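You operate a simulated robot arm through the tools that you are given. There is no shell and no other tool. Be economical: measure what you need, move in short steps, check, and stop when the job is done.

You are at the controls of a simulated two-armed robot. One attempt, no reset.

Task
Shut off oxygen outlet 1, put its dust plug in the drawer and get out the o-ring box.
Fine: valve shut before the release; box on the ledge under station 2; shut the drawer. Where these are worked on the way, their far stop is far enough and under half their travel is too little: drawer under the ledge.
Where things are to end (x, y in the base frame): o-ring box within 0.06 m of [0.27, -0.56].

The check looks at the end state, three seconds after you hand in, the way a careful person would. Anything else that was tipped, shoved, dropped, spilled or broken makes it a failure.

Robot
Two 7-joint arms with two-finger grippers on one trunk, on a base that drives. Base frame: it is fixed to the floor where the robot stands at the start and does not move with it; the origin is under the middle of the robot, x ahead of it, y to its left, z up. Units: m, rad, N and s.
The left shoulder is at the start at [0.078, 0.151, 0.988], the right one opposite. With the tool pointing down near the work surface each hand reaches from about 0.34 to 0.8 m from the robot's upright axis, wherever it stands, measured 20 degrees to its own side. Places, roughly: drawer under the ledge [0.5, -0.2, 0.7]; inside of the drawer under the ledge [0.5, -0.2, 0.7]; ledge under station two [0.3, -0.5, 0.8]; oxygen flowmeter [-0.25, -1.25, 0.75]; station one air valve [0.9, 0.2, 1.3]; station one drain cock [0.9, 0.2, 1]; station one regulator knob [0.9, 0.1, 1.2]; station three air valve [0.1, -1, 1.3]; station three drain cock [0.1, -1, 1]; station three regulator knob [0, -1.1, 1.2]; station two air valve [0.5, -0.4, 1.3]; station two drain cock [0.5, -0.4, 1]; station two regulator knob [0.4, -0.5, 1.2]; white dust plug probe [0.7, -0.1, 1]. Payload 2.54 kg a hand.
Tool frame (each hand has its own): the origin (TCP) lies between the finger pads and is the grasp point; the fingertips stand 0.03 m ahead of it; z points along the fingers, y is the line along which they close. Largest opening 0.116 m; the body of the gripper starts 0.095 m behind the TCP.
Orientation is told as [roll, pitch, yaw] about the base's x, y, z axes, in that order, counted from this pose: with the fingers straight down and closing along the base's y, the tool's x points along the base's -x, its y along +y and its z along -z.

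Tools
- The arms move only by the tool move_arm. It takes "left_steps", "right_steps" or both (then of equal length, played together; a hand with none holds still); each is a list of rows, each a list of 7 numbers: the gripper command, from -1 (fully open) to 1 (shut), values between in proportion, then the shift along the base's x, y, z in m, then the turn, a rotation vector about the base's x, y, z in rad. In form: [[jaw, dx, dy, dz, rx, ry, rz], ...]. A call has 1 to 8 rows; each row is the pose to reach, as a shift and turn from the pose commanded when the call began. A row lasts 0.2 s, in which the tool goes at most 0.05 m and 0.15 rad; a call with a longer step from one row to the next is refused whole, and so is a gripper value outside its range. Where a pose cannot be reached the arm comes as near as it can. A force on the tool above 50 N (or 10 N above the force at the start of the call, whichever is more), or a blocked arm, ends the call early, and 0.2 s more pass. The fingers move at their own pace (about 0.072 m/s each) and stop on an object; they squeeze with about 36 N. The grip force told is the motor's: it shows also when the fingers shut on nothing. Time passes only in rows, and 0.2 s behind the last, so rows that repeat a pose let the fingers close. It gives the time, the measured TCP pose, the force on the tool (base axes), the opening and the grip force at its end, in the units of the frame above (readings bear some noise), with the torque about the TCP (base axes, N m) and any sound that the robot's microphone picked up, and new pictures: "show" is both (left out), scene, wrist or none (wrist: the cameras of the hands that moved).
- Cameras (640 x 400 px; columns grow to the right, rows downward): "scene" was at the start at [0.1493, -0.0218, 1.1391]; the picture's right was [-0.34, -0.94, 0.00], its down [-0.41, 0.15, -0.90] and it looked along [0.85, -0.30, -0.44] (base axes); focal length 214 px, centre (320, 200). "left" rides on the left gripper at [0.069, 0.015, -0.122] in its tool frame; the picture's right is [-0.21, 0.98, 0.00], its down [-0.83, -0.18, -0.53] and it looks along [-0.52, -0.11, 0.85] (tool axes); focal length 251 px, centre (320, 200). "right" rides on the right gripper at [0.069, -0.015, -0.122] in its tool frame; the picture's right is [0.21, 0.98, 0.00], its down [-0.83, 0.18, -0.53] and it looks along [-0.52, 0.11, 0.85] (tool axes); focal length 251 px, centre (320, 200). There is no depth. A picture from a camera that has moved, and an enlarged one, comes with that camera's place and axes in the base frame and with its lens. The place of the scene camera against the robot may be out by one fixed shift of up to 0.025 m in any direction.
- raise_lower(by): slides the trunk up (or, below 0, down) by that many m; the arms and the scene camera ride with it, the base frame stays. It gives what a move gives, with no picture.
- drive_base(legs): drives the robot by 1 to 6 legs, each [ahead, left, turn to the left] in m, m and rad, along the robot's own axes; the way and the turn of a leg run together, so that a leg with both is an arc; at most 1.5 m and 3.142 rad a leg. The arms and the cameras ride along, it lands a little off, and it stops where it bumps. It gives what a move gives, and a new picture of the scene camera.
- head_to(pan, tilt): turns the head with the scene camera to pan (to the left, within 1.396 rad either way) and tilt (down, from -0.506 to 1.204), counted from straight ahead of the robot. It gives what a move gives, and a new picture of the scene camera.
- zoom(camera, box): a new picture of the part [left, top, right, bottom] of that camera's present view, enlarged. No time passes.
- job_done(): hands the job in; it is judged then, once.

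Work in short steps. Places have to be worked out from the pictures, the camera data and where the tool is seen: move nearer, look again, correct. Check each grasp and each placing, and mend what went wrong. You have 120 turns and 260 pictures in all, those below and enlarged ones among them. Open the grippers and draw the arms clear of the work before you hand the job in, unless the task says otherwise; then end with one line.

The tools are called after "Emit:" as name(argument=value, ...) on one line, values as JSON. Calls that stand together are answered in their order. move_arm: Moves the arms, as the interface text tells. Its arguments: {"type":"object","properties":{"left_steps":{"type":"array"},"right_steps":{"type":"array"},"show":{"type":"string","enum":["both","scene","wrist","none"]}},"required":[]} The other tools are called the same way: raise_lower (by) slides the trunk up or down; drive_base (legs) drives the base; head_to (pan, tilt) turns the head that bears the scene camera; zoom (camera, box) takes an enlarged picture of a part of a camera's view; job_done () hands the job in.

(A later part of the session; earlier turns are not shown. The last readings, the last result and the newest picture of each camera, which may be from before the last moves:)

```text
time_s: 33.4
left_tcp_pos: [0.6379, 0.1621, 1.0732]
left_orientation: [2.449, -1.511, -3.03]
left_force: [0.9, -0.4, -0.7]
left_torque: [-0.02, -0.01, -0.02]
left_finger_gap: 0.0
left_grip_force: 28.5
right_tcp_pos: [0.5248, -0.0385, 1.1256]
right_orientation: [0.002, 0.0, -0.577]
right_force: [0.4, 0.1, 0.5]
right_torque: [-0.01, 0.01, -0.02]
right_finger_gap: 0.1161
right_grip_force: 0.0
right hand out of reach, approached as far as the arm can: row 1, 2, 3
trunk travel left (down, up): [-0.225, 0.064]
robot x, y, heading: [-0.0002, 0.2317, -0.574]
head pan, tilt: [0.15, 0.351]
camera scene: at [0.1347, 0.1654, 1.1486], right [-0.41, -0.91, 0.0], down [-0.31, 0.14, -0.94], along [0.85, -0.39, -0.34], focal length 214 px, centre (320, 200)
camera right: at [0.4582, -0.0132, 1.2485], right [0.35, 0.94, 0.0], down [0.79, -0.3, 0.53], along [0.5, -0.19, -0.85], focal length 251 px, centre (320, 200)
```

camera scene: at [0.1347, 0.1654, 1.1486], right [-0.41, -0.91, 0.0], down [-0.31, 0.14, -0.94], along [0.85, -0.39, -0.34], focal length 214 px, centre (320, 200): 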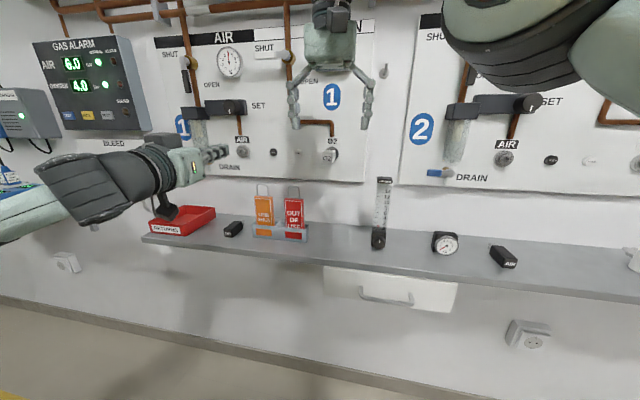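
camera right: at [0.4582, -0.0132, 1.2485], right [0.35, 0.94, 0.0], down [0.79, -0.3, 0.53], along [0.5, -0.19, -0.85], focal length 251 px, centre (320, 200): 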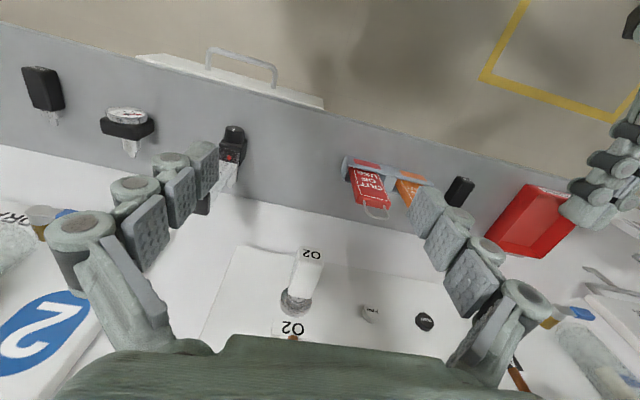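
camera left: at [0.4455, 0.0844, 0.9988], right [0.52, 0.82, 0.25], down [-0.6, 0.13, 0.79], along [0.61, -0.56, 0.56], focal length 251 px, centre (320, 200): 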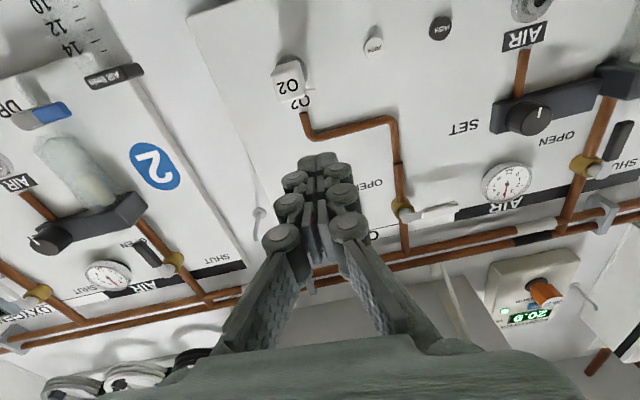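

The right hand is at its reach limit, with the plug and white button both in clear view ahead. I drive forward 0.1 m.

Emit:
drive_base(legs=[[0.1, 0, 0]])

Emit:
move_arm(right_steps=[[-1, 0, 0, 0, 0, 0, 0]], show="wrist")

```text
time_s: 34.6
left_tcp_pos: [0.7208, 0.1105, 1.0727]
left_orientation: [2.439, -1.512, -3.017]
left_force: [0.4, -0.3, 0.0]
left_torque: [0.02, -0.07, 0.0]
left_finger_gap: 0.0
left_grip_force: 29.1
right_tcp_pos: [0.6081, -0.0905, 1.1243]
right_orientation: [0.002, -0.002, -0.577]
right_force: [0.2, -0.6, -0.3]
right_torque: [-0.01, 0.06, 0.0]
right_finger_gap: 0.116
right_grip_force: 0.1
trunk travel left (down, up): [-0.225, 0.064]
robot x, y, heading: [0.0787, 0.1789, -0.579]
head pan, tilt: [0.15, 0.351]
camera scene: at [0.2174, 0.1119, 1.1485], right [-0.41, -0.91, 0.0], down [-0.31, 0.14, -0.94], along [0.86, -0.39, -0.34], focal length 214 px, centre (320, 200)
```

scene: 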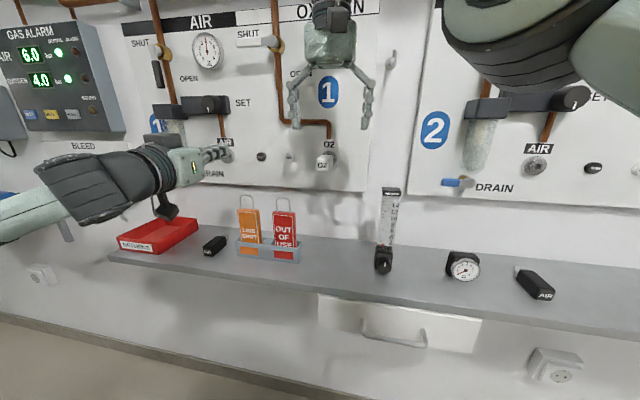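

```text
time_s: 35.0
left_tcp_pos: [0.7192, 0.1096, 1.0727]
left_orientation: [2.44, -1.512, -3.022]
left_force: [0.5, -0.1, 0.2]
left_torque: [-0.01, 0.02, 0.0]
left_finger_gap: 0.0
left_grip_force: 28.6
right_tcp_pos: [0.6064, -0.0902, 1.1252]
right_orientation: [0.0, -0.001, -0.574]
right_force: [-0.9, 0.9, -0.7]
right_torque: [0.0, 0.01, 0.0]
right_finger_gap: 0.1159
right_grip_force: 0.0
trunk travel left (down, up): [-0.225, 0.064]
robot x, y, heading: [0.0807, 0.1809, -0.574]
head pan, tilt: [0.15, 0.351]
camera right: at [0.5409, -0.0658, 1.2483], right [0.35, 0.94, 0.0], down [0.79, -0.3, 0.53], along [0.5, -0.19, -0.85], focal length 251 px, centre (320, 200)
```

right: 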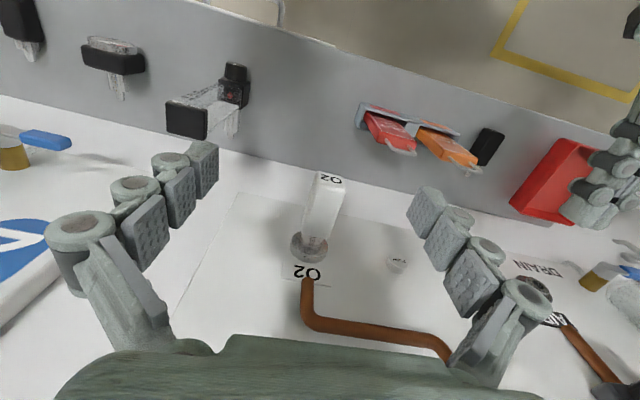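

The plug spans n≈0.59–0.67 at L≈0.28, z≈1.03. I move the right hand over it and lower the open fingers astride it.

Emit:
move_arm(right_steps=[[-1, 0.0105, 0.0158, 0, 0, 0, 0], [-1, 0.03, 0.003, -0.03, 0, 0, 0], [-1, 0.053, -0.0125, -0.06, 0, 0, 0], [-1, 0.053, -0.0125, -0.093, 0, 0, 0], [-1, 0.053, -0.0125, -0.093, 0, 0, 0]])

```text
time_s: 36.2
left_tcp_pos: [0.7189, 0.111, 1.0733]
left_orientation: [2.449, -1.511, -3.026]
left_force: [-0.1, -0.2, -0.7]
left_torque: [0.01, 0.01, 0.01]
left_finger_gap: 0.0002
left_grip_force: 28.1
right_tcp_pos: [0.6567, -0.1054, 1.0362]
right_orientation: [0.002, 0.0, -0.574]
right_force: [-0.4, -0.6, 0.1]
right_torque: [0.03, -0.01, 0.0]
right_finger_gap: 0.1163
right_grip_force: 0.1
right hand out of reach, approached as far as the arm can: row 1, 2, 3, 4, 5
trunk travel left (down, up): [-0.225, 0.064]
robot x, y, heading: [0.0766, 0.1788, -0.57]
head pan, tilt: [0.15, 0.351]
camera scene: at [0.2167, 0.1124, 1.1487], right [-0.41, -0.91, 0.0], down [-0.31, 0.14, -0.94], along [0.86, -0.39, -0.34], focal length 214 px, centre (320, 200)
camera right: at [0.5902, -0.0804, 1.1588], right [0.35, 0.94, 0.0], down [0.79, -0.3, 0.53], along [0.5, -0.19, -0.85], focal length 251 px, centre (320, 200)
```

scene: 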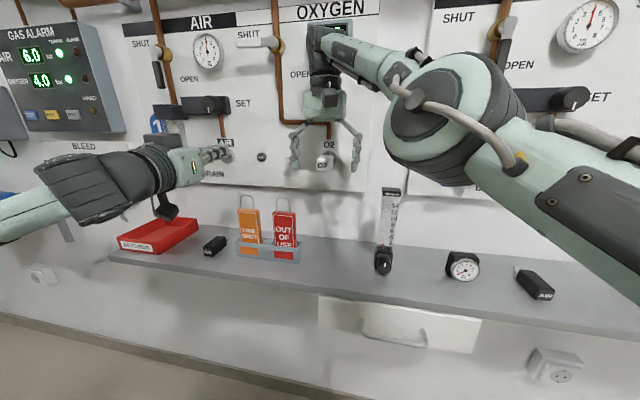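
right: 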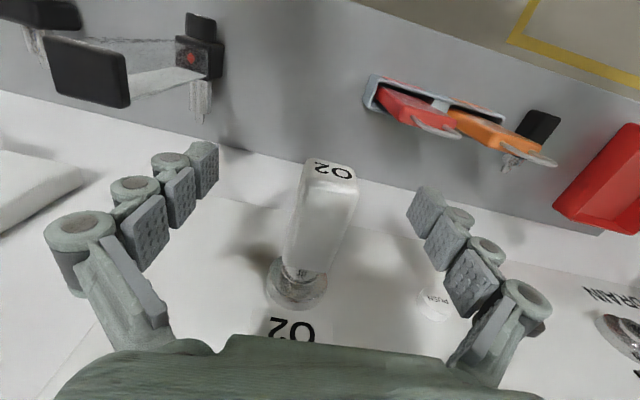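

The plug is between the fingers. I close on it.

Emit:
move_arm(right_steps=[[0, 0, 0, -0.004, 0, 0, 0], [1, 0, 0, -0.004, 0, 0, 0], [1, 0, 0, -0.004, 0, 0, 0], [1, 0, 0, -0.004, 0, 0, 0], [1, 0, 0, -0.004, 0, 0, 0]], show="wrist")

```text
time_s: 37.4
left_tcp_pos: [0.7214, 0.1128, 1.0722]
left_orientation: [2.467, -1.511, -3.043]
left_force: [0.1, 0.0, 0.1]
left_torque: [-0.02, -0.02, -0.01]
left_finger_gap: 0.0
left_grip_force: 28.0
right_tcp_pos: [0.6579, -0.102, 1.03]
right_orientation: [0.001, 0.0, -0.572]
right_force: [9.6, 10.7, 1.7]
right_torque: [0.01, -0.02, -0.39]
right_finger_gap: 0.0279
right_grip_force: 35.8
trunk travel left (down, up): [-0.225, 0.064]
robot x, y, heading: [0.0831, 0.1795, -0.57]
head pan, tilt: [0.15, 0.351]
camera right: at [0.5913, -0.0786, 1.1533], right [0.35, 0.94, 0.0], down [0.79, -0.3, 0.53], along [0.5, -0.19, -0.85], focal length 251 px, centre (320, 200)
```

right: 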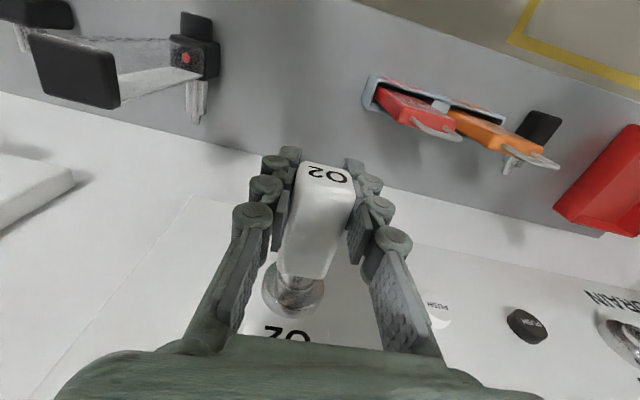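

Plug held (0.028 m gap). Triangulating gives the white PUSH button at about (0.778,-0.057,1.038). I bring the closed left fingertips in front of it.

Emit:
move_arm(left_steps=[[1, -0.02, -0.03, -0.011, 0, 0, 0], [1, -0.04, -0.06, -0.023, 0, 0, 0], [1, -0.06, -0.09, -0.034, 0, 0, 0], [1, -0.03, -0.11, -0.034, 0, 0, 0], [1, 0.002, -0.1315, -0.034, 0, 0, 0], [1, 0.002, -0.1315, -0.034, 0, 0, 0]])

Emit:
zoom(camera="right", box=[240, 150, 640, 400])

```text
time_s: 38.8
left_tcp_pos: [0.7092, 0.0712, 1.0739]
left_orientation: [2.418, -1.516, -2.996]
left_force: [-0.3, 0.3, 1.1]
left_torque: [-0.02, -0.01, 0.07]
left_finger_gap: 0.0001
left_grip_force: 28.4
left hand out of reach, approached as far as the arm can: row 1, 2, 3, 4, 5, 6
right_tcp_pos: [0.6569, -0.1031, 1.0301]
right_orientation: [0.001, 0.001, -0.574]
right_force: [12.2, 17.6, 0.3]
right_torque: [0.01, 0.04, -0.48]
right_finger_gap: 0.0279
right_grip_force: 36.2
trunk travel left (down, up): [-0.225, 0.064]
robot x, y, heading: [0.0807, 0.1723, -0.574]
head pan, tilt: [0.15, 0.351]
camera scene: at [0.2181, 0.1141, 1.1486], right [-0.41, -0.91, 0.0], down [-0.31, 0.14, -0.94], along [0.86, -0.39, -0.34], focal length 214 px, centre (320, 200)
camera left: at [0.6191, 0.1501, 0.9998], right [0.52, 0.81, 0.25], down [-0.59, 0.13, 0.8], along [0.61, -0.56, 0.55], focal length 251 px, centre (320, 200)
```

scene: 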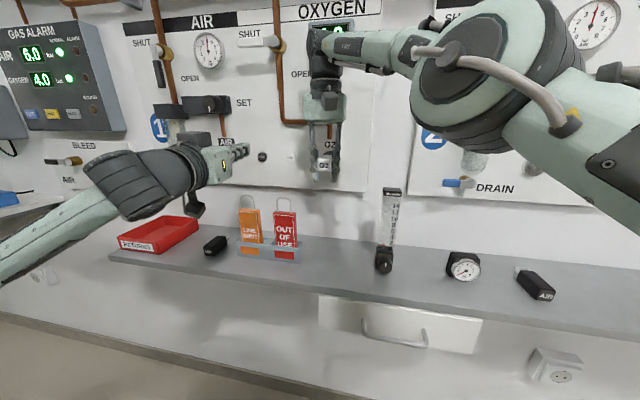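
left: 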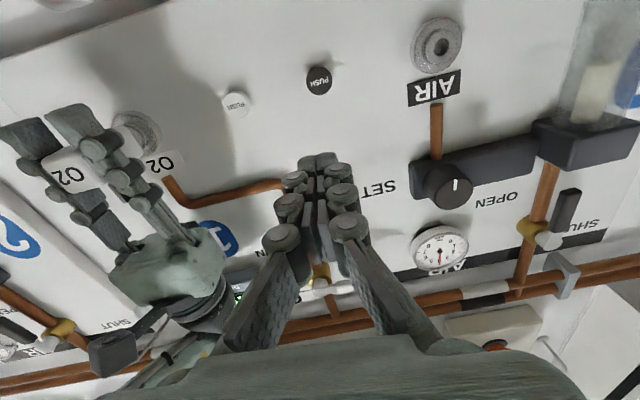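

```text
1.60 times, centred on (440, 275) of right
camera zoom: at [0.5913, -0.0786, 1.1533], right [0.35, 0.94, 0.0], down [0.79, -0.3, 0.53], along [0.5, -0.19, -0.85], focal length 402 px, centre (128, 80)
```

zoom: 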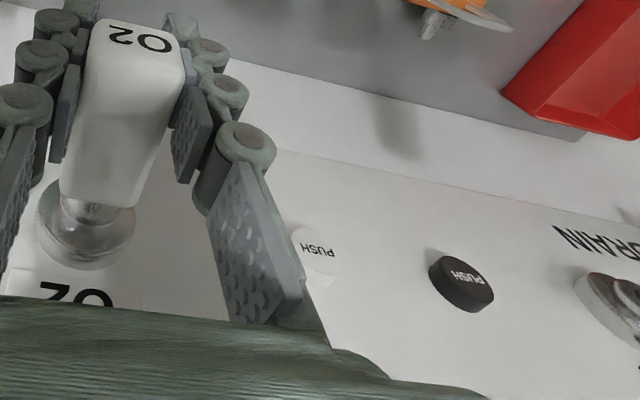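

The left arm is too cramped with the tool square to the wall. I yaw the left tool toward the right (wrist goes out left) and then approach the button obliquely.

Emit:
move_arm(left_steps=[[1, 0, 0, 0, 0, 0, -0.15], [1, 0, 0, 0, 0, 0, -0.3], [1, 0, 0, 0, 0, 0, -0.45], [1, 0.01, -0.029, -0.012, 0, 0, -0.45], [1, 0.019, -0.058, -0.024, 0, 0, -0.45], [1, 0.028, -0.086, -0.036, 0, 0, -0.45], [1, 0.028, -0.086, -0.036, 0, 0, -0.45]], show="wrist")

Emit:
zoom(camera="right", box=[240, 150, 640, 400])

```text
time_s: 40.4
left_tcp_pos: [0.7361, -0.0168, 1.0389]
left_orientation: [2.482, -1.508, 2.773]
left_force: [0.4, -0.2, 0.0]
left_torque: [-0.01, -0.01, 0.03]
left_finger_gap: 0.0002
left_grip_force: 28.5
right_tcp_pos: [0.6574, -0.1046, 1.0307]
right_orientation: [-0.001, -0.001, -0.573]
right_force: [11.1, 18.4, -0.7]
right_torque: [0.01, 0.1, -0.63]
right_finger_gap: 0.0277
right_grip_force: 35.8
trunk travel left (down, up): [-0.225, 0.064]
robot x, y, heading: [0.0797, 0.1795, -0.57]
head pan, tilt: [0.15, 0.351]
camera left: at [0.691, 0.093, 0.9647], right [0.82, 0.51, 0.25], down [-0.48, 0.38, 0.79], along [0.31, -0.77, 0.56], focal length 251 px, centre (320, 200)
```

left: 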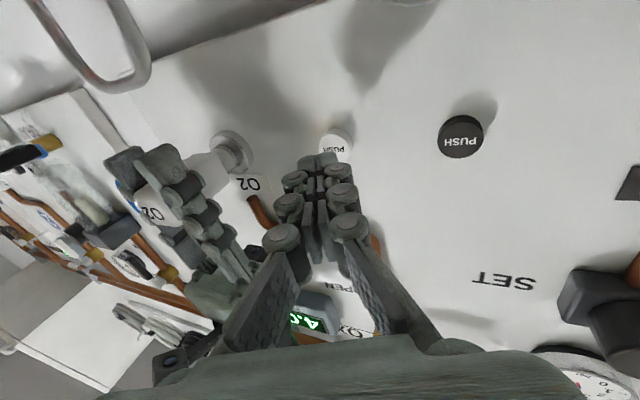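

```text
1.60 times, centred on (440, 275) of right
camera zoom: at [0.5913, -0.0787, 1.1533], right [0.35, 0.94, 0.0], down [0.79, -0.3, 0.53], along [0.5, -0.19, -0.85], focal length 402 px, centre (128, 80)
```

zoom: 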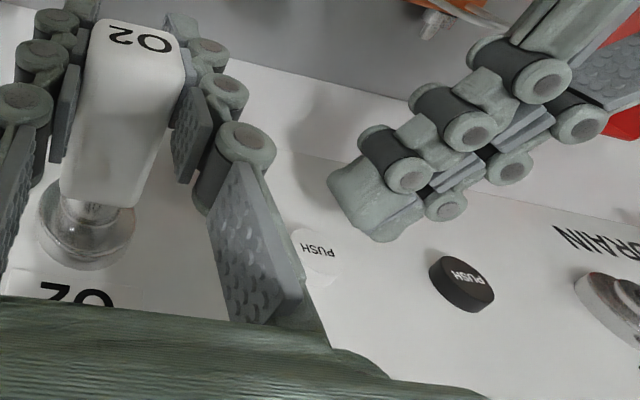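

The fingertips are about 0.03 m straight out from the button. I press along the wall normal.

Emit:
move_arm(left_steps=[[1, 0.0083, -0.0055, 0.001, 0, 0, 0], [1, 0.0166, -0.0111, 0.001, 0, 0, 0], [1, 0.0208, -0.0139, 0.001, 0, 0, 0], [1, 0.025, -0.0167, 0.001, 0, 0, 0], [1, 0.025, -0.0167, 0.001, 0, 0, 0]], show="wrist")

Emit:
zoom(camera="right", box=[240, 150, 640, 400])

```text
time_s: 41.6
left_tcp_pos: [0.7582, -0.0349, 1.0412]
left_orientation: [2.458, -1.508, 2.796]
left_force: [-3.5, 5.8, 0.9]
left_torque: [0.03, -0.05, 0.03]
left_finger_gap: 0.0001
left_grip_force: 28.2
right_tcp_pos: [0.6552, -0.1089, 1.0339]
right_orientation: [-0.001, -0.008, -0.581]
right_force: [-3.6, 1.4, 0.8]
right_torque: [-0.01, 0.01, -0.08]
right_finger_gap: 0.0274
right_grip_force: 36.0
trunk travel left (down, up): [-0.225, 0.064]
robot x, y, heading: [0.078, 0.1783, -0.573]
head pan, tilt: [0.15, 0.351]
heard: click
camera left: at [0.7136, 0.0754, 0.9661], right [0.82, 0.51, 0.25], down [-0.48, 0.38, 0.79], along [0.31, -0.77, 0.56], focal length 251 px, centre (320, 200)
```

left: 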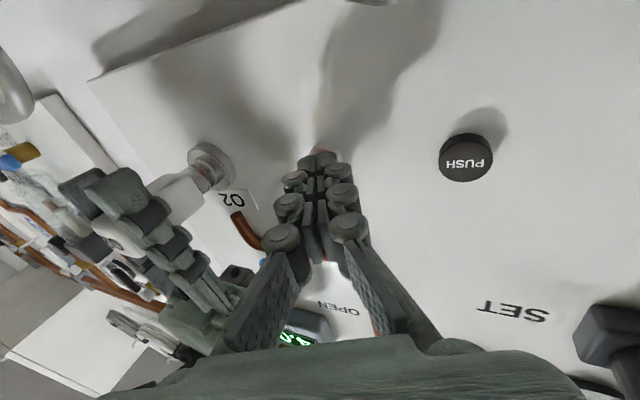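

```text
1.60 times, centred on (440, 275) of right
camera zoom: at [0.588, -0.0834, 1.1556], right [0.36, 0.93, 0.0], down [0.79, -0.3, 0.54], along [0.5, -0.19, -0.84], focal length 402 px, centre (128, 80)
```

zoom: 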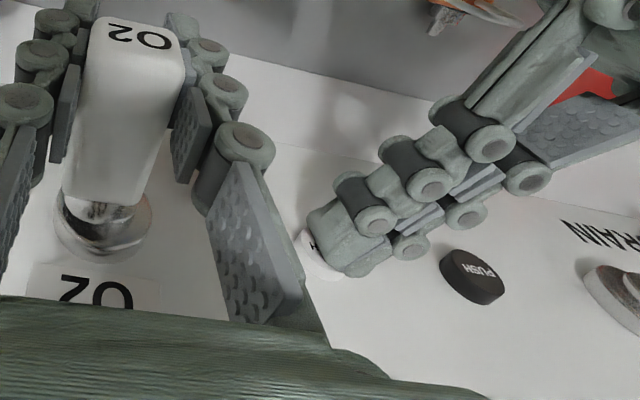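

A click came and the load on the right hand vanished: it has released. With the left holding still, I pull the plug straight out.

Emit:
move_arm(right_steps=[[1, -0.0166, 0.0111, 0, 0, 0, 0], [1, -0.0416, 0.0278, 0, 0, 0, 0], [1, -0.0666, 0.0444, 0, 0, 0, 0], [1, -0.0916, 0.0611, 0, 0, 0, 0], [1, -0.1082, 0.0722, 0, 0, 0, 0], [1, -0.1082, 0.0722, 0, 0, 0, 0]], show="both")

```text
time_s: 43.0
left_tcp_pos: [0.7601, -0.0331, 1.0399]
left_orientation: [2.447, -1.509, 2.808]
left_force: [-6.6, 3.0, 0.2]
left_torque: [0.03, 0.04, -0.04]
left_finger_gap: 0.0
left_grip_force: 28.1
right_tcp_pos: [0.547, -0.0345, 1.0289]
right_orientation: [0.002, -0.002, -0.577]
right_force: [0.5, -0.3, -0.8]
right_torque: [0.02, 0.0, -0.02]
right_finger_gap: 0.0274
right_grip_force: 35.7
trunk travel left (down, up): [-0.225, 0.064]
robot x, y, heading: [0.0799, 0.1765, -0.572]
head pan, tilt: [0.15, 0.351]
camera scene: at [0.2162, 0.1126, 1.1488], right [-0.41, -0.91, 0.0], down [-0.31, 0.14, -0.94], along [0.86, -0.39, -0.34], focal length 214 px, centre (320, 200)
camera right: at [0.4799, -0.0095, 1.1523], right [0.35, 0.94, 0.0], down [0.79, -0.3, 0.54], along [0.5, -0.19, -0.84], focal length 251 px, centre (320, 200)
```

scene: 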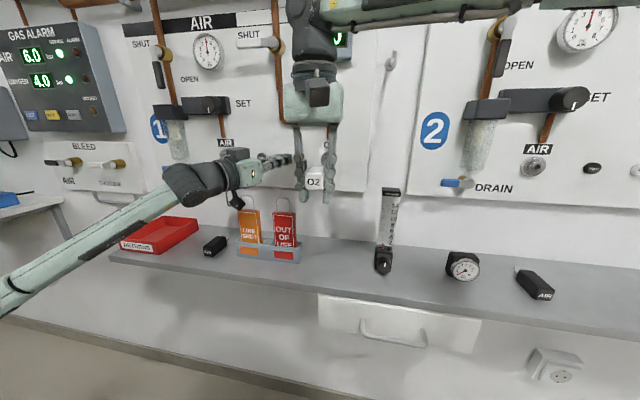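
right: 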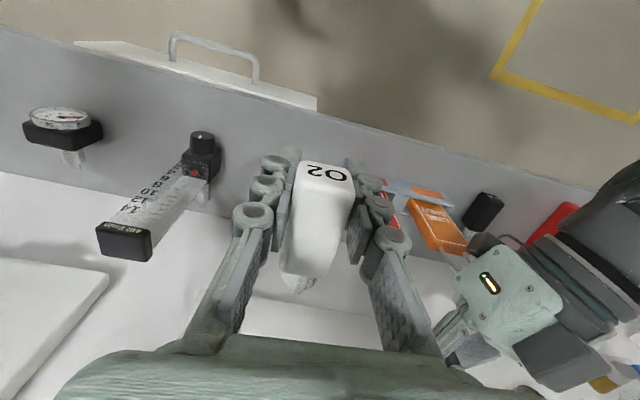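

The plug is out and held. I withdraw the left hand from the button and pull the right further back over clear space.

Emit:
move_arm(left_steps=[[1, -0.03, 0.02, 0, 0, 0, 0], [1, -0.06, 0.045, 0, 0, 0, 0.1], [1, -0.09, 0.075, 0, 0, 0, 0.22], [1, -0.12, 0.105, 0, 0, 0, 0.36], [1, -0.14, 0.13, 0, 0, 0, 0.45], [1, -0.16, 0.15, 0, 0, 0, 0.45]], right_steps=[[1, -0.03, 0.0, 0.01, 0, 0, 0], [1, -0.06, 0.0, 0.02, 0, 0, 0], [1, -0.09, 0.0, 0.03, 0, 0, 0], [1, -0.12, -0.02, 0.03, 0, 0, 0], [1, -0.15, -0.04, 0.03, 0, 0, 0], [1, -0.17, -0.06, 0.03, 0, 0, 0]], show="scene")

Emit:
drive_base(legs=[[-0.25, 0, 0], [0, -0.12, 0]])

Emit:
head_to(pan=-0.1, tilt=0.6)

```text
time_s: 44.4
left_tcp_pos: [0.6751, 0.0836, 1.0741]
left_orientation: [2.441, -1.508, -3.02]
left_force: [-0.5, -0.9, -0.3]
left_torque: [-0.01, -0.04, 0.05]
left_finger_gap: 0.0
left_grip_force: 28.5
left hand out of reach, approached as far as the arm can: row 4, 5, 6
right_tcp_pos: [0.3739, -0.0948, 1.0585]
right_orientation: [0.001, -0.001, -0.576]
right_force: [-0.4, -0.7, -0.3]
right_torque: [-0.02, -0.05, 0.0]
right_finger_gap: 0.0275
right_grip_force: 35.8
trunk travel left (down, up): [-0.225, 0.064]
robot x, y, heading: [0.0777, 0.178, -0.572]
head pan, tilt: [0.15, 0.351]
camera scene: at [0.2153, 0.1119, 1.149], right [-0.41, -0.91, 0.0], down [-0.31, 0.14, -0.94], along [0.86, -0.39, -0.34], focal length 214 px, centre (320, 200)
```

scene: 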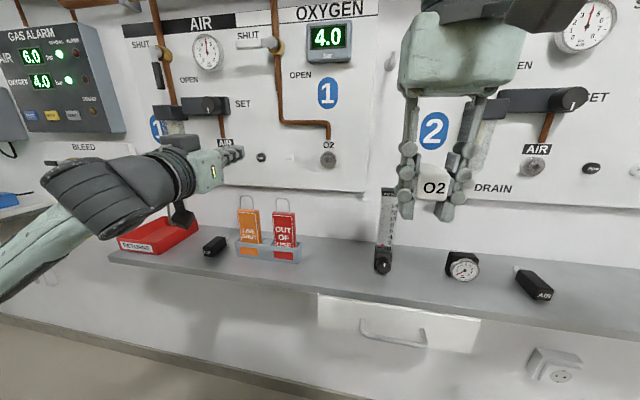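

```text
time_s: 47.6
left_tcp_pos: [0.397, 0.1213, 1.0731]
left_orientation: [2.441, -1.509, -3.019]
left_force: [0.7, 0.1, -0.1]
left_torque: [-0.03, -0.01, -0.03]
left_finger_gap: 0.0
left_grip_force: 28.3
right_tcp_pos: [0.0971, -0.0566, 1.0586]
right_orientation: [0.001, -0.001, -0.577]
right_force: [0.7, -0.3, -0.7]
right_torque: [0.04, 0.02, 0.02]
right_finger_gap: 0.0275
right_grip_force: 35.8
trunk travel left (down, up): [-0.225, 0.064]
robot x, y, heading: [-0.1971, 0.2162, -0.575]
head pan, tilt: [0.15, 0.351]
camera scene: at [-0.0626, 0.1504, 1.1486], right [-0.41, -0.91, 0.0], down [-0.31, 0.14, -0.94], along [0.86, -0.39, -0.34], focal length 214 px, centre (320, 200)
```

scene: 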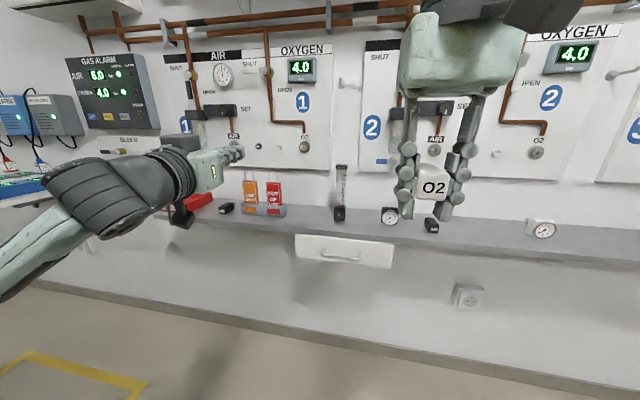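

```text
time_s: 48.4
left_tcp_pos: [0.3972, 0.1207, 1.073]
left_orientation: [2.447, -1.51, -3.024]
left_force: [-0.6, 0.1, -0.6]
left_torque: [-0.03, 0.01, -0.01]
left_finger_gap: 0.0
left_grip_force: 28.9
right_tcp_pos: [0.0972, -0.0552, 1.0584]
right_orientation: [0.002, -0.001, -0.577]
right_force: [0.5, 0.3, -0.8]
right_torque: [0.02, 0.04, 0.0]
right_finger_gap: 0.0273
right_grip_force: 35.6
trunk travel left (down, up): [-0.225, 0.064]
robot x, y, heading: [-0.198, 0.2209, -0.57]
head pan, tilt: [-0.099, 0.6]
camera scene: at [-0.0782, 0.1337, 1.1259], right [-0.62, -0.78, 0.0], down [-0.44, 0.35, -0.83], along [0.65, -0.51, -0.56], focal length 214 px, centre (320, 200)
```

scene: 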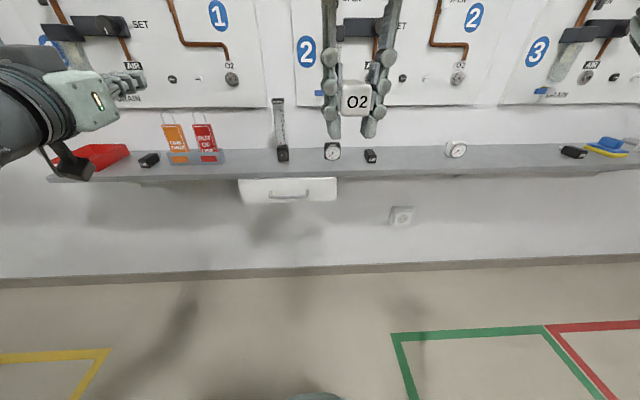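

The drawer handle is at about L 0.115, n 0.45, z 0.72. I turn the left tool back to pointing down, with the fingers opening.

Emit:
move_arm(left_steps=[[1, 0, 0, -0.01, 0.082, 0.123, 0], [1, 0, 0, -0.02, 0.164, 0.246, 0], [1, 0, 0, -0.03, 0.246, 0.369, 0], [1, 0, 0, -0.04, 0.328, 0.492, 0], [1, 0, 0, -0.05, 0.41, 0.615, 0], [1, 0, 0, -0.06, 0.492, 0.738, 0], [0.5, 0, 0, -0.07, 0.574, 0.861, 0], [0, 0, 0, -0.07, 0.656, 0.984, 0]], show="none")

Emit:
move_arm(left_steps=[[0, 0, 0, 0, 0.082, 0.123, 0], [0, 0, 0, 0, 0.164, 0.246, 0], [0, 0, 0, 0, 0.215, 0.32, 0], [0, 0, 0, 0, 0.215, 0.32, 0]], show="wrist")

```text
time_s: 50.2
left_tcp_pos: [0.3944, 0.1209, 1.0023]
left_orientation: [0.028, -0.432, -0.633]
left_force: [-1.1, -0.4, -0.5]
left_torque: [-0.03, 0.0, 0.01]
left_finger_gap: 0.0582
left_grip_force: 0.2
right_tcp_pos: [0.0974, -0.0566, 1.0581]
right_orientation: [0.002, -0.001, -0.575]
right_force: [0.3, 0.6, 0.0]
right_torque: [-0.03, -0.01, 0.0]
right_finger_gap: 0.0273
right_grip_force: 35.7
trunk travel left (down, up): [-0.225, 0.064]
robot x, y, heading: [-0.199, 0.2193, -0.573]
head pan, tilt: [-0.099, 0.6]
```

```text
time_s: 51.2
left_tcp_pos: [0.3959, 0.123, 1.0033]
left_orientation: [0.013, -0.047, -0.63]
left_force: [0.1, -0.7, 0.0]
left_torque: [-0.02, 0.0, 0.0]
left_finger_gap: 0.0581
left_grip_force: 0.0
right_tcp_pos: [0.0968, -0.056, 1.0576]
right_orientation: [0.002, 0.001, -0.574]
right_force: [-0.2, -0.3, -1.2]
right_torque: [0.02, 0.03, 0.02]
right_finger_gap: 0.0273
right_grip_force: 36.4
trunk travel left (down, up): [-0.225, 0.064]
robot x, y, heading: [-0.2003, 0.2182, -0.571]
head pan, tilt: [-0.099, 0.6]
camera left: at [0.3442, 0.1759, 1.1215], right [0.75, 0.66, 0.02], down [0.54, -0.62, 0.57], along [0.39, -0.41, -0.82], focal length 251 px, centre (320, 200)
```

left: 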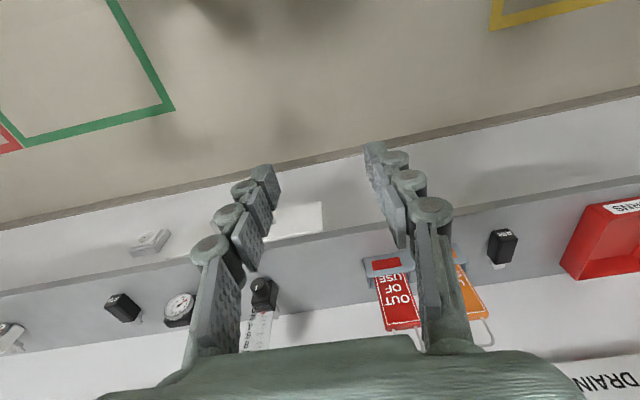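

Now I yaw the left hand a quarter turn so that the fingers close along the drawer's pull direction.

Emit:
move_arm(left_steps=[[0, 0, 0, 0, 0, 0.02, -0.14], [0, 0, 0, 0, 0, 0.03, -0.28], [0, 0, 0, 0, 0, 0.03, -0.42], [0, 0, 0, 0, 0, 0.03, -0.56], [0, 0, 0, 0, 0, 0.03, -0.7], [0, 0, 0, 0, 0, 0.03, -0.84], [0, 0, 0, 0, 0, 0.03, -0.98], [0, 0, 0, 0, 0, 0.03, -1.12]], show="none")

Emit:
move_arm(left_steps=[[0, 0, 0, 0, 0, 0, -0.14], [0, 0, 0, 0, 0, 0, -0.28], [0, 0, 0, 0, 0, 0, -0.41], [0, 0, 0, 0, 0, 0, -0.41]], show="wrist")

```text
time_s: 53.0
left_tcp_pos: [0.2559, 0.0941, 0.9745]
left_orientation: [-0.011, -0.041, -1.733]
left_force: [0.5, 0.6, -0.1]
left_torque: [0.01, 0.01, 0.0]
left_finger_gap: 0.0579
left_grip_force: 0.1
left hand out of reach, approached as far as the arm can: row 5, 6, 7, 8
right_tcp_pos: [0.0985, -0.0565, 1.0577]
right_orientation: [0.002, -0.001, -0.576]
right_force: [-0.1, 0.5, 0.8]
right_torque: [0.04, 0.02, 0.02]
right_finger_gap: 0.0277
right_grip_force: 36.1
trunk travel left (down, up): [-0.225, 0.064]
robot x, y, heading: [-0.2042, 0.212, -0.57]
head pan, tilt: [-0.099, 0.6]
```

```text
time_s: 54.0
left_tcp_pos: [0.1417, 0.0938, 0.9606]
left_orientation: [-0.014, -0.039, -2.156]
left_force: [0.4, 0.2, -0.2]
left_torque: [-0.03, 0.01, -0.01]
left_finger_gap: 0.058
left_grip_force: 0.1
left hand out of reach, approached as far as the arm can: row 1, 2, 3, 4
right_tcp_pos: [0.0973, -0.057, 1.0576]
right_orientation: [0.004, 0.0, -0.576]
right_force: [1.6, -0.7, -1.1]
right_torque: [0.01, 0.02, 0.0]
right_finger_gap: 0.0273
right_grip_force: 36.1
trunk travel left (down, up): [-0.225, 0.064]
robot x, y, heading: [-0.1996, 0.214, -0.571]
head pan, tilt: [-0.099, 0.6]
camera left: at [0.1967, 0.1449, 1.0786], right [0.7, -0.72, 0.0], down [-0.59, -0.57, 0.57], along [-0.41, -0.39, -0.82], focal length 251 px, centre (320, 200)
```

left: 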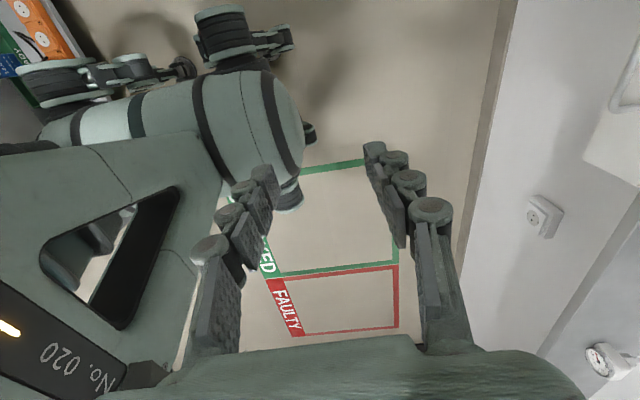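

That yaw direction drags the hand toward the body. I go back and try the other way round.

Emit:
move_arm(left_steps=[[0, 0.03, 0.004, 0.005, 0, 0, 0.14], [0, 0.065, 0.008, 0.01, 0, 0, 0.28], [0, 0.1, 0.012, 0.02, 0, 0, 0.42], [0, 0.135, 0.016, 0.03, 0, 0, 0.56], [0, 0.17, 0.02, 0.04, 0, 0, 0.7], [0, 0.205, 0.024, 0.04, 0, 0, 0.85], [0, 0.24, 0.028, 0.04, 0, 0, 0.99], [0, 0.254, 0.03, 0.04, 0, 0, 1.13]], show="none")

Emit:
move_arm(left_steps=[[0, 0, 0, 0, 0, 0, 0.14], [0, 0, 0, 0, 0, 0, 0.28], [0, 0, 0, 0, 0, 0, 0.42], [0, 0, 0, 0, 0, 0, 0.56], [0, 0, 0, 0, 0, 0, 0.7], [0, 0, 0, 0, 0, 0, 0.84], [0, 0, 0, 0, 0, 0, 0.98], [0, 0, 0, 0, 0, 0, 1.12]], show="none")

Emit:
move_arm(left_steps=[[0, 0, 0, 0, 0, 0, 0.14], [0, 0, 0, 0, 0, 0, 0.28], [0, 0, 0, 0, 0, 0, 0.42], [0, 0, 0, 0, 0, 0, 0.56], [0, 0, 0, 0, 0, 0, 0.7], [0, 0, 0, 0, 0, 0, 0.83], [0, 0, 0, 0, 0, 0, 0.9]], show="wrist")

```text
time_s: 55.8
left_tcp_pos: [0.3975, 0.1312, 0.9991]
left_orientation: [-0.013, -0.038, -1.025]
left_force: [0.1, -0.1, 0.9]
left_torque: [-0.01, 0.0, -0.03]
left_finger_gap: 0.0582
left_grip_force: 0.2
right_tcp_pos: [0.0973, -0.0561, 1.0593]
right_orientation: [0.002, 0.001, -0.575]
right_force: [0.0, 0.0, -0.1]
right_torque: [-0.01, 0.01, 0.0]
right_finger_gap: 0.0272
right_grip_force: 36.1
trunk travel left (down, up): [-0.225, 0.064]
robot x, y, heading: [-0.1999, 0.2134, -0.575]
head pan, tilt: [-0.099, 0.6]
```

```text
time_s: 57.6
left_tcp_pos: [0.3964, 0.1315, 1.0008]
left_orientation: [-0.015, -0.038, 0.097]
left_force: [-0.3, -0.3, -0.1]
left_torque: [-0.03, -0.02, -0.02]
left_finger_gap: 0.058
left_grip_force: 0.0
right_tcp_pos: [0.097, -0.0568, 1.0589]
right_orientation: [0.002, -0.001, -0.576]
right_force: [0.1, -0.1, 0.2]
right_torque: [-0.02, 0.01, 0.01]
right_finger_gap: 0.0277
right_grip_force: 35.7
trunk travel left (down, up): [-0.225, 0.064]
robot x, y, heading: [-0.201, 0.2116, -0.575]
head pan, tilt: [-0.099, 0.6]
```

```text
time_s: 59.2
left_tcp_pos: [0.397, 0.1319, 1.0014]
left_orientation: [-0.013, -0.037, 0.994]
left_force: [-0.1, -0.4, 0.0]
left_torque: [-0.03, 0.01, -0.01]
left_finger_gap: 0.0579
left_grip_force: 0.0
right_tcp_pos: [0.0969, -0.0563, 1.0587]
right_orientation: [0.001, 0.001, -0.576]
right_force: [0.7, 0.2, -0.9]
right_torque: [0.01, 0.07, 0.01]
right_finger_gap: 0.0271
right_grip_force: 35.8
trunk travel left (down, up): [-0.225, 0.064]
robot x, y, heading: [-0.1955, 0.218, -0.574]
head pan, tilt: [-0.099, 0.6]
camera left: at [0.3431, 0.0778, 1.12], right [-0.7, 0.71, -0.01], down [0.58, 0.58, 0.57], along [0.41, 0.4, -0.82], focal length 251 px, centre (320, 200)
```

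left: 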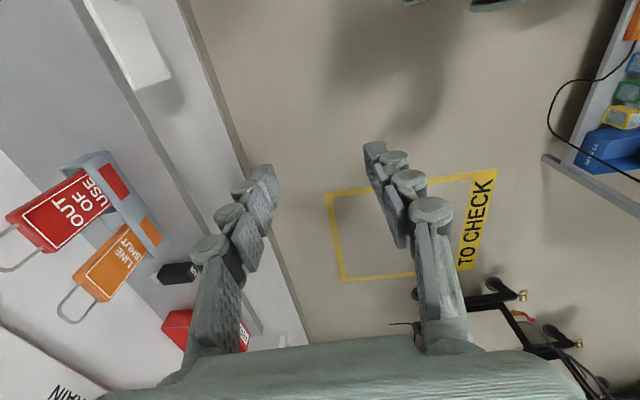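

That way works. I drive forward 0.1 and right 0.08 to bring the handle into a good range for the left hand.

Emit:
drive_base(legs=[[0.1, -0.08, 0]])

Emit:
move_arm(left_steps=[[0, -0.02, -0.03, -0.02, 0, 0, 0], [0, -0.035, -0.06, -0.04, 0, 0, 0], [0, -0.05, -0.09, -0.06, 0, 0, 0], [0, -0.06, -0.12, -0.08, 0, 0, 0], [0, -0.06, -0.12, -0.08, 0, 0, 0]], show="wrist")

```text
time_s: 60.6
left_tcp_pos: [0.4382, 0.0117, 1.0021]
left_orientation: [-0.014, -0.038, 0.99]
left_force: [-0.4, -0.1, -0.4]
left_torque: [0.03, 0.01, 0.02]
left_finger_gap: 0.0585
left_grip_force: 0.0
right_tcp_pos: [0.1362, -0.1765, 1.0582]
right_orientation: [0.001, 0.0, -0.577]
right_force: [0.1, -0.3, -0.7]
right_torque: [0.01, 0.0, 0.0]
right_finger_gap: 0.0274
right_grip_force: 36.3
trunk travel left (down, up): [-0.225, 0.064]
robot x, y, heading: [-0.158, 0.0998, -0.575]
head pan, tilt: [-0.099, 0.6]
camera scene: at [-0.0378, 0.0142, 1.1258], right [-0.62, -0.78, 0.0], down [-0.44, 0.35, -0.82], along [0.64, -0.52, -0.57], focal length 214 px, centre (320, 200)
```

scene: 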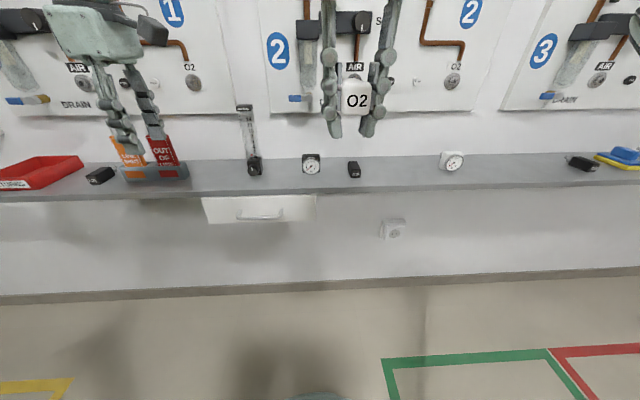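

```text
time_s: 61.8
left_tcp_pos: [0.3761, -0.107, 0.923]
left_orientation: [-0.014, -0.039, 0.992]
left_force: [-0.2, 0.5, -0.2]
left_torque: [0.01, -0.01, 0.0]
left_finger_gap: 0.0582
left_grip_force: 0.1
right_tcp_pos: [0.1354, -0.1762, 1.0594]
right_orientation: [0.002, 0.0, -0.577]
right_force: [0.8, 0.2, 0.1]
right_torque: [-0.01, 0.0, -0.02]
right_finger_gap: 0.0275
right_grip_force: 36.0
trunk travel left (down, up): [-0.225, 0.064]
robot x, y, heading: [-0.1627, 0.1018, -0.575]
head pan, tilt: [-0.099, 0.6]
camera left: at [0.3221, -0.1616, 1.0427], right [-0.7, 0.71, -0.01], down [0.59, 0.58, 0.57], along [0.41, 0.39, -0.82], focal length 251 px, centre (320, 200)
```

left: 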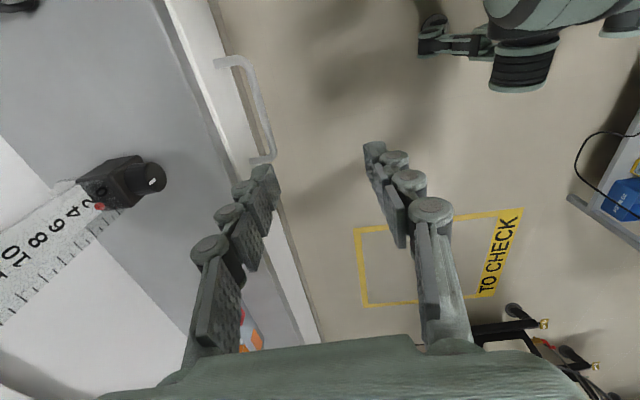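

The handle bar's middle is near (0.436,-0.156,~0.71), standing about 0.035 m off the drawer front. I narrow the fingers, move above it and lower part way.

Emit:
move_arm(left_steps=[[0.48, 0.02, -0.016, -0.02, 0, 0, 0], [0.48, 0.042, -0.034, -0.04, 0, 0, 0], [0.48, 0.0627, -0.0502, -0.065, 0, 0, 0], [0.48, 0.0627, -0.0502, -0.1, 0, 0, 0], [0.48, 0.0627, -0.0502, -0.13, 0, 0, 0], [0.48, 0.0627, -0.0502, -0.13, 0, 0, 0]], show="wrist")

```text
time_s: 63.2
left_tcp_pos: [0.4386, -0.1603, 0.794]
left_orientation: [-0.015, -0.039, 0.99]
left_force: [-2.3, 1.4, 0.5]
left_torque: [-0.01, -0.08, -0.01]
left_finger_gap: 0.03
left_grip_force: 0.0
right_tcp_pos: [0.137, -0.1759, 1.0585]
right_orientation: [0.002, -0.002, -0.576]
right_force: [-0.2, 0.2, -0.6]
right_torque: [0.03, 0.0, -0.03]
right_finger_gap: 0.0272
right_grip_force: 35.8
trunk travel left (down, up): [-0.225, 0.064]
robot x, y, heading: [-0.1569, 0.094, -0.579]
head pan, tilt: [-0.099, 0.6]
camera left: at [0.3852, -0.2138, 0.9119], right [-0.7, 0.71, 0.0], down [0.59, 0.58, 0.57], along [0.41, 0.39, -0.82], focal length 251 px, centre (320, 200)
```

left: 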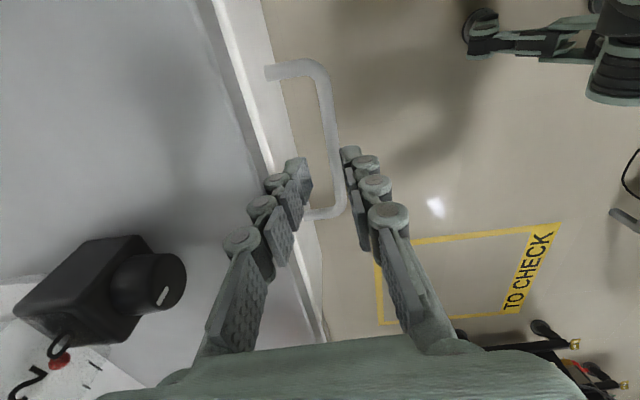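

The bar lies at n≈0.446, z≈0.73. I shift slightly toward the robot and lower astride the bar, then close.

Emit:
move_arm(left_steps=[[0.48, -0.013, -0.0033, 0, 0, 0, 0], [0.48, -0.013, -0.0033, -0.02, 0, 0, 0], [0.48, -0.013, -0.0033, -0.04, 0, 0, 0], [0.48, -0.013, -0.0033, -0.058, 0, 0, 0], [0.48, -0.013, -0.0033, -0.058, 0, 0, 0]], show="wrist")

```text
time_s: 64.4
left_tcp_pos: [0.4269, -0.1628, 0.7329]
left_orientation: [-0.011, -0.038, 0.99]
left_force: [-0.6, 0.6, 0.8]
left_torque: [0.04, -0.07, -0.01]
left_finger_gap: 0.0301
left_grip_force: 0.1
right_tcp_pos: [0.1364, -0.1755, 1.0579]
right_orientation: [0.002, 0.002, -0.576]
right_force: [-0.2, 0.6, -0.8]
right_torque: [-0.02, 0.06, -0.01]
right_finger_gap: 0.0273
right_grip_force: 35.9
trunk travel left (down, up): [-0.225, 0.064]
robot x, y, heading: [-0.1574, 0.0992, -0.573]
head pan, tilt: [-0.099, 0.6]
camera left: at [0.3735, -0.2169, 0.8513], right [-0.7, 0.71, -0.01], down [0.59, 0.58, 0.57], along [0.41, 0.39, -0.82], focal length 251 px, centre (320, 200)
```

left: 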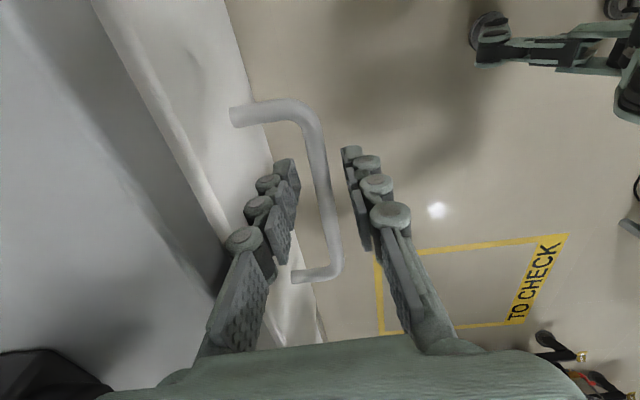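

The bar is between the fingers at the grasp point. I close on it.

Emit:
move_arm(left_steps=[[1, 0, 0, -0.006, 0, 0, 0], [1, 0, 0, -0.006, 0, 0, 0], [1, 0, 0, -0.006, 0, 0, 0]], show="wrist")

```text
time_s: 65.2
left_tcp_pos: [0.427, -0.1638, 0.7281]
left_orientation: [-0.016, -0.035, 0.992]
left_force: [-1.0, 6.1, 13.2]
left_torque: [-0.13, 0.09, -0.72]
left_finger_gap: 0.0086
left_grip_force: 35.2
right_tcp_pos: [0.1358, -0.1746, 1.0587]
right_orientation: [0.002, -0.001, -0.577]
right_force: [0.1, 0.8, -0.4]
right_torque: [0.05, 0.0, -0.03]
right_finger_gap: 0.0271
right_grip_force: 36.3
trunk travel left (down, up): [-0.225, 0.064]
robot x, y, heading: [-0.1601, 0.0976, -0.579]
head pan, tilt: [-0.099, 0.6]
camera left: at [0.3723, -0.2168, 0.8471], right [-0.7, 0.71, -0.01], down [0.59, 0.58, 0.57], along [0.41, 0.39, -0.82], focal length 251 px, centre (320, 200)
```

left: 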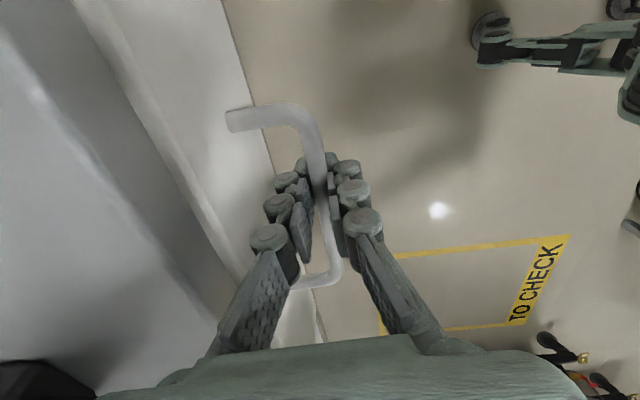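

Bar gripped (0.0086 m). I pull the drawer straight out toward the robot.

Emit:
move_arm(left_steps=[[1, -0.0208, 0.0139, 0, 0, 0, 0], [1, -0.0416, 0.0278, 0, 0, 0, 0], [1, -0.0624, 0.0416, 0, 0, 0, 0], [1, -0.0832, 0.0555, 0, 0, 0, 0], [1, -0.104, 0.0694, 0, 0, 0, 0], [1, -0.1248, 0.0833, 0, 0, 0, 0], [1, -0.1456, 0.0971, 0, 0, 0, 0], [1, -0.1664, 0.111, 0, 0, 0, 0]])

```text
time_s: 66.7
left_tcp_pos: [0.3125, -0.0821, 0.7267]
left_orientation: [-0.043, -0.03, 1.005]
left_force: [10.0, -8.4, -11.5]
left_torque: [-0.09, 0.07, -0.72]
left_finger_gap: 0.009
left_grip_force: 36.1
right_tcp_pos: [0.1384, -0.1754, 1.058]
right_orientation: [0.003, -0.001, -0.578]
right_force: [-0.2, 1.0, 0.1]
right_torque: [-0.03, 0.01, 0.01]
right_finger_gap: 0.0275
right_grip_force: 36.1
trunk travel left (down, up): [-0.225, 0.064]
robot x, y, heading: [-0.1558, 0.0953, -0.577]
head pan, tilt: [-0.099, 0.6]
stopped in row 7 (left hand): the force on the tool passed its limit at 67 N (the readings are from after the stop); the commanded pose is now the measured one
camera scene: at [-0.037, 0.0138, 1.1251], right [-0.63, -0.78, 0.0], down [-0.44, 0.35, -0.82], along [0.64, -0.52, -0.57], focal length 214 px, centre (320, 200)
camera left: at [0.256, -0.1349, 0.8452], right [-0.71, 0.7, -0.03], down [0.57, 0.6, 0.57], along [0.42, 0.38, -0.82], focal length 251 px, centre (320, 200)
```

scene: 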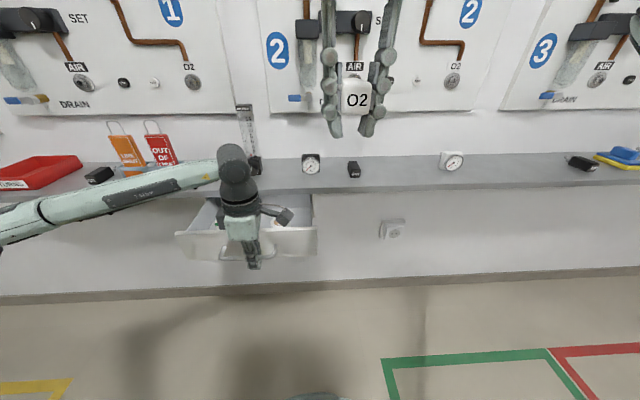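
left: 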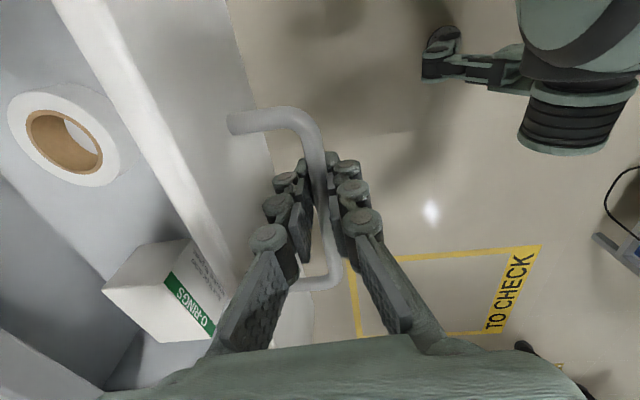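

The drawer is open to its stop, with the O-RINGS box and a tape roll inside. I release the handle, lift clear, and look from above.

Emit:
move_arm(left_steps=[[0.48, 0, 0, 0, 0, 0, 0], [0.48, 0, 0, 0, 0, 0, 0], [0.48, 0, 0, 0.03, 0, 0, 0], [0.48, 0, 0, 0.07, 0, 0, 0], [0.48, 0, 0, 0.115, 0, 0, 0], [0.48, 0.02, 0.03, 0.14, 0, 0, 0], [0.48, 0.045, 0.065, 0.15, 0, 0, 0], [0.48, 0.07, 0.1, 0.15, 0, 0, 0]])

Emit:
head_to(pan=0.2, tilt=0.75)

```text
time_s: 68.5
left_tcp_pos: [0.3798, 0.0187, 0.8781]
left_orientation: [-0.045, -0.029, 1.005]
left_force: [-0.4, -0.6, 0.2]
left_torque: [0.01, 0.0, 0.01]
left_finger_gap: 0.0302
left_grip_force: 0.0
right_tcp_pos: [0.1372, -0.176, 1.0586]
right_orientation: [0.002, -0.001, -0.578]
right_force: [-0.4, -0.4, -0.4]
right_torque: [0.02, 0.02, -0.04]
right_finger_gap: 0.0275
right_grip_force: 36.1
trunk travel left (down, up): [-0.225, 0.064]
robot x, y, heading: [-0.158, 0.0983, -0.58]
head pan, tilt: [-0.099, 0.6]
camera scene: at [-0.0377, 0.0145, 1.1259], right [-0.63, -0.78, 0.0], down [-0.44, 0.35, -0.83], along [0.64, -0.52, -0.56], focal length 214 px, centre (320, 200)
camera left: at [0.3247, -0.034, 0.9971], right [-0.71, 0.71, -0.03], down [0.57, 0.6, 0.57], along [0.42, 0.38, -0.82], focal length 251 px, centre (320, 200)
```

scene: 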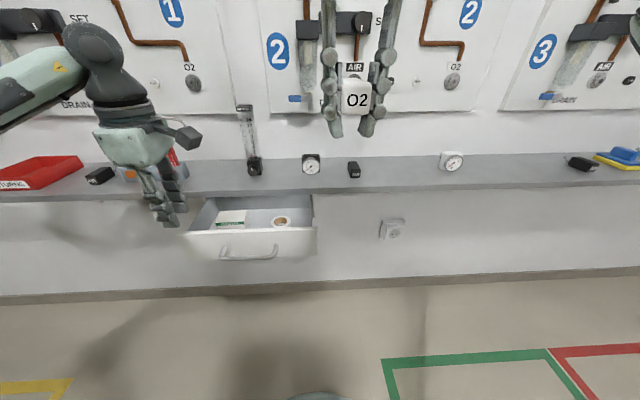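
left: 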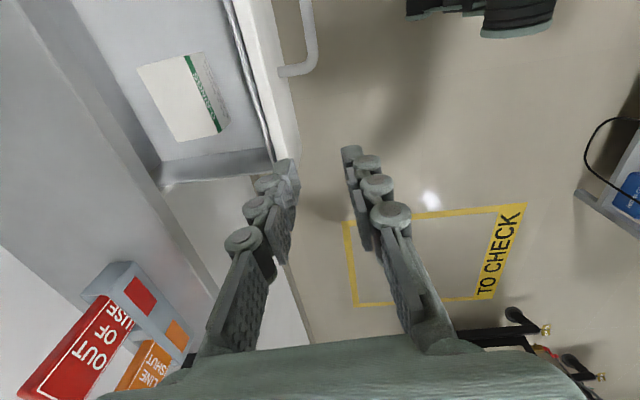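

```text
time_s: 69.3
left_tcp_pos: [0.3803, 0.0168, 0.8783]
left_orientation: [-0.041, -0.034, 1.004]
left_force: [0.5, 0.1, -0.2]
left_torque: [0.02, -0.01, 0.01]
left_finger_gap: 0.0301
left_grip_force: 0.0
right_tcp_pos: [0.1372, -0.1762, 1.0585]
right_orientation: [0.001, -0.002, -0.578]
right_force: [-0.5, -0.2, 0.1]
right_torque: [0.02, 0.01, 0.0]
right_finger_gap: 0.0275
right_grip_force: 35.6
trunk travel left (down, up): [-0.225, 0.064]
robot x, y, heading: [-0.1579, 0.0984, -0.578]
head pan, tilt: [0.201, 0.75]
camera scene: at [-0.0297, 0.039, 1.113], right [-0.37, -0.93, 0.0], down [-0.63, 0.25, -0.73], along [0.68, -0.27, -0.68], focal length 214 px, centre (320, 200)
```

scene: 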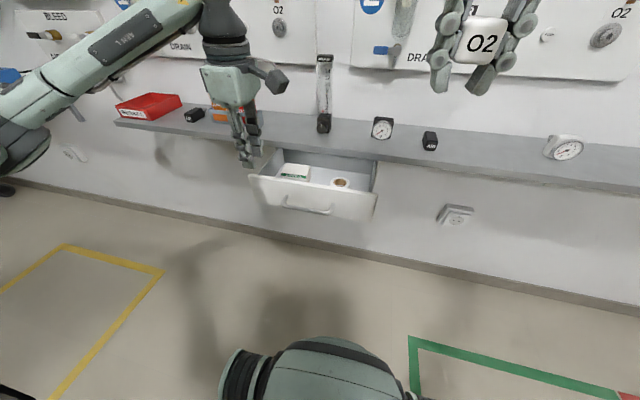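

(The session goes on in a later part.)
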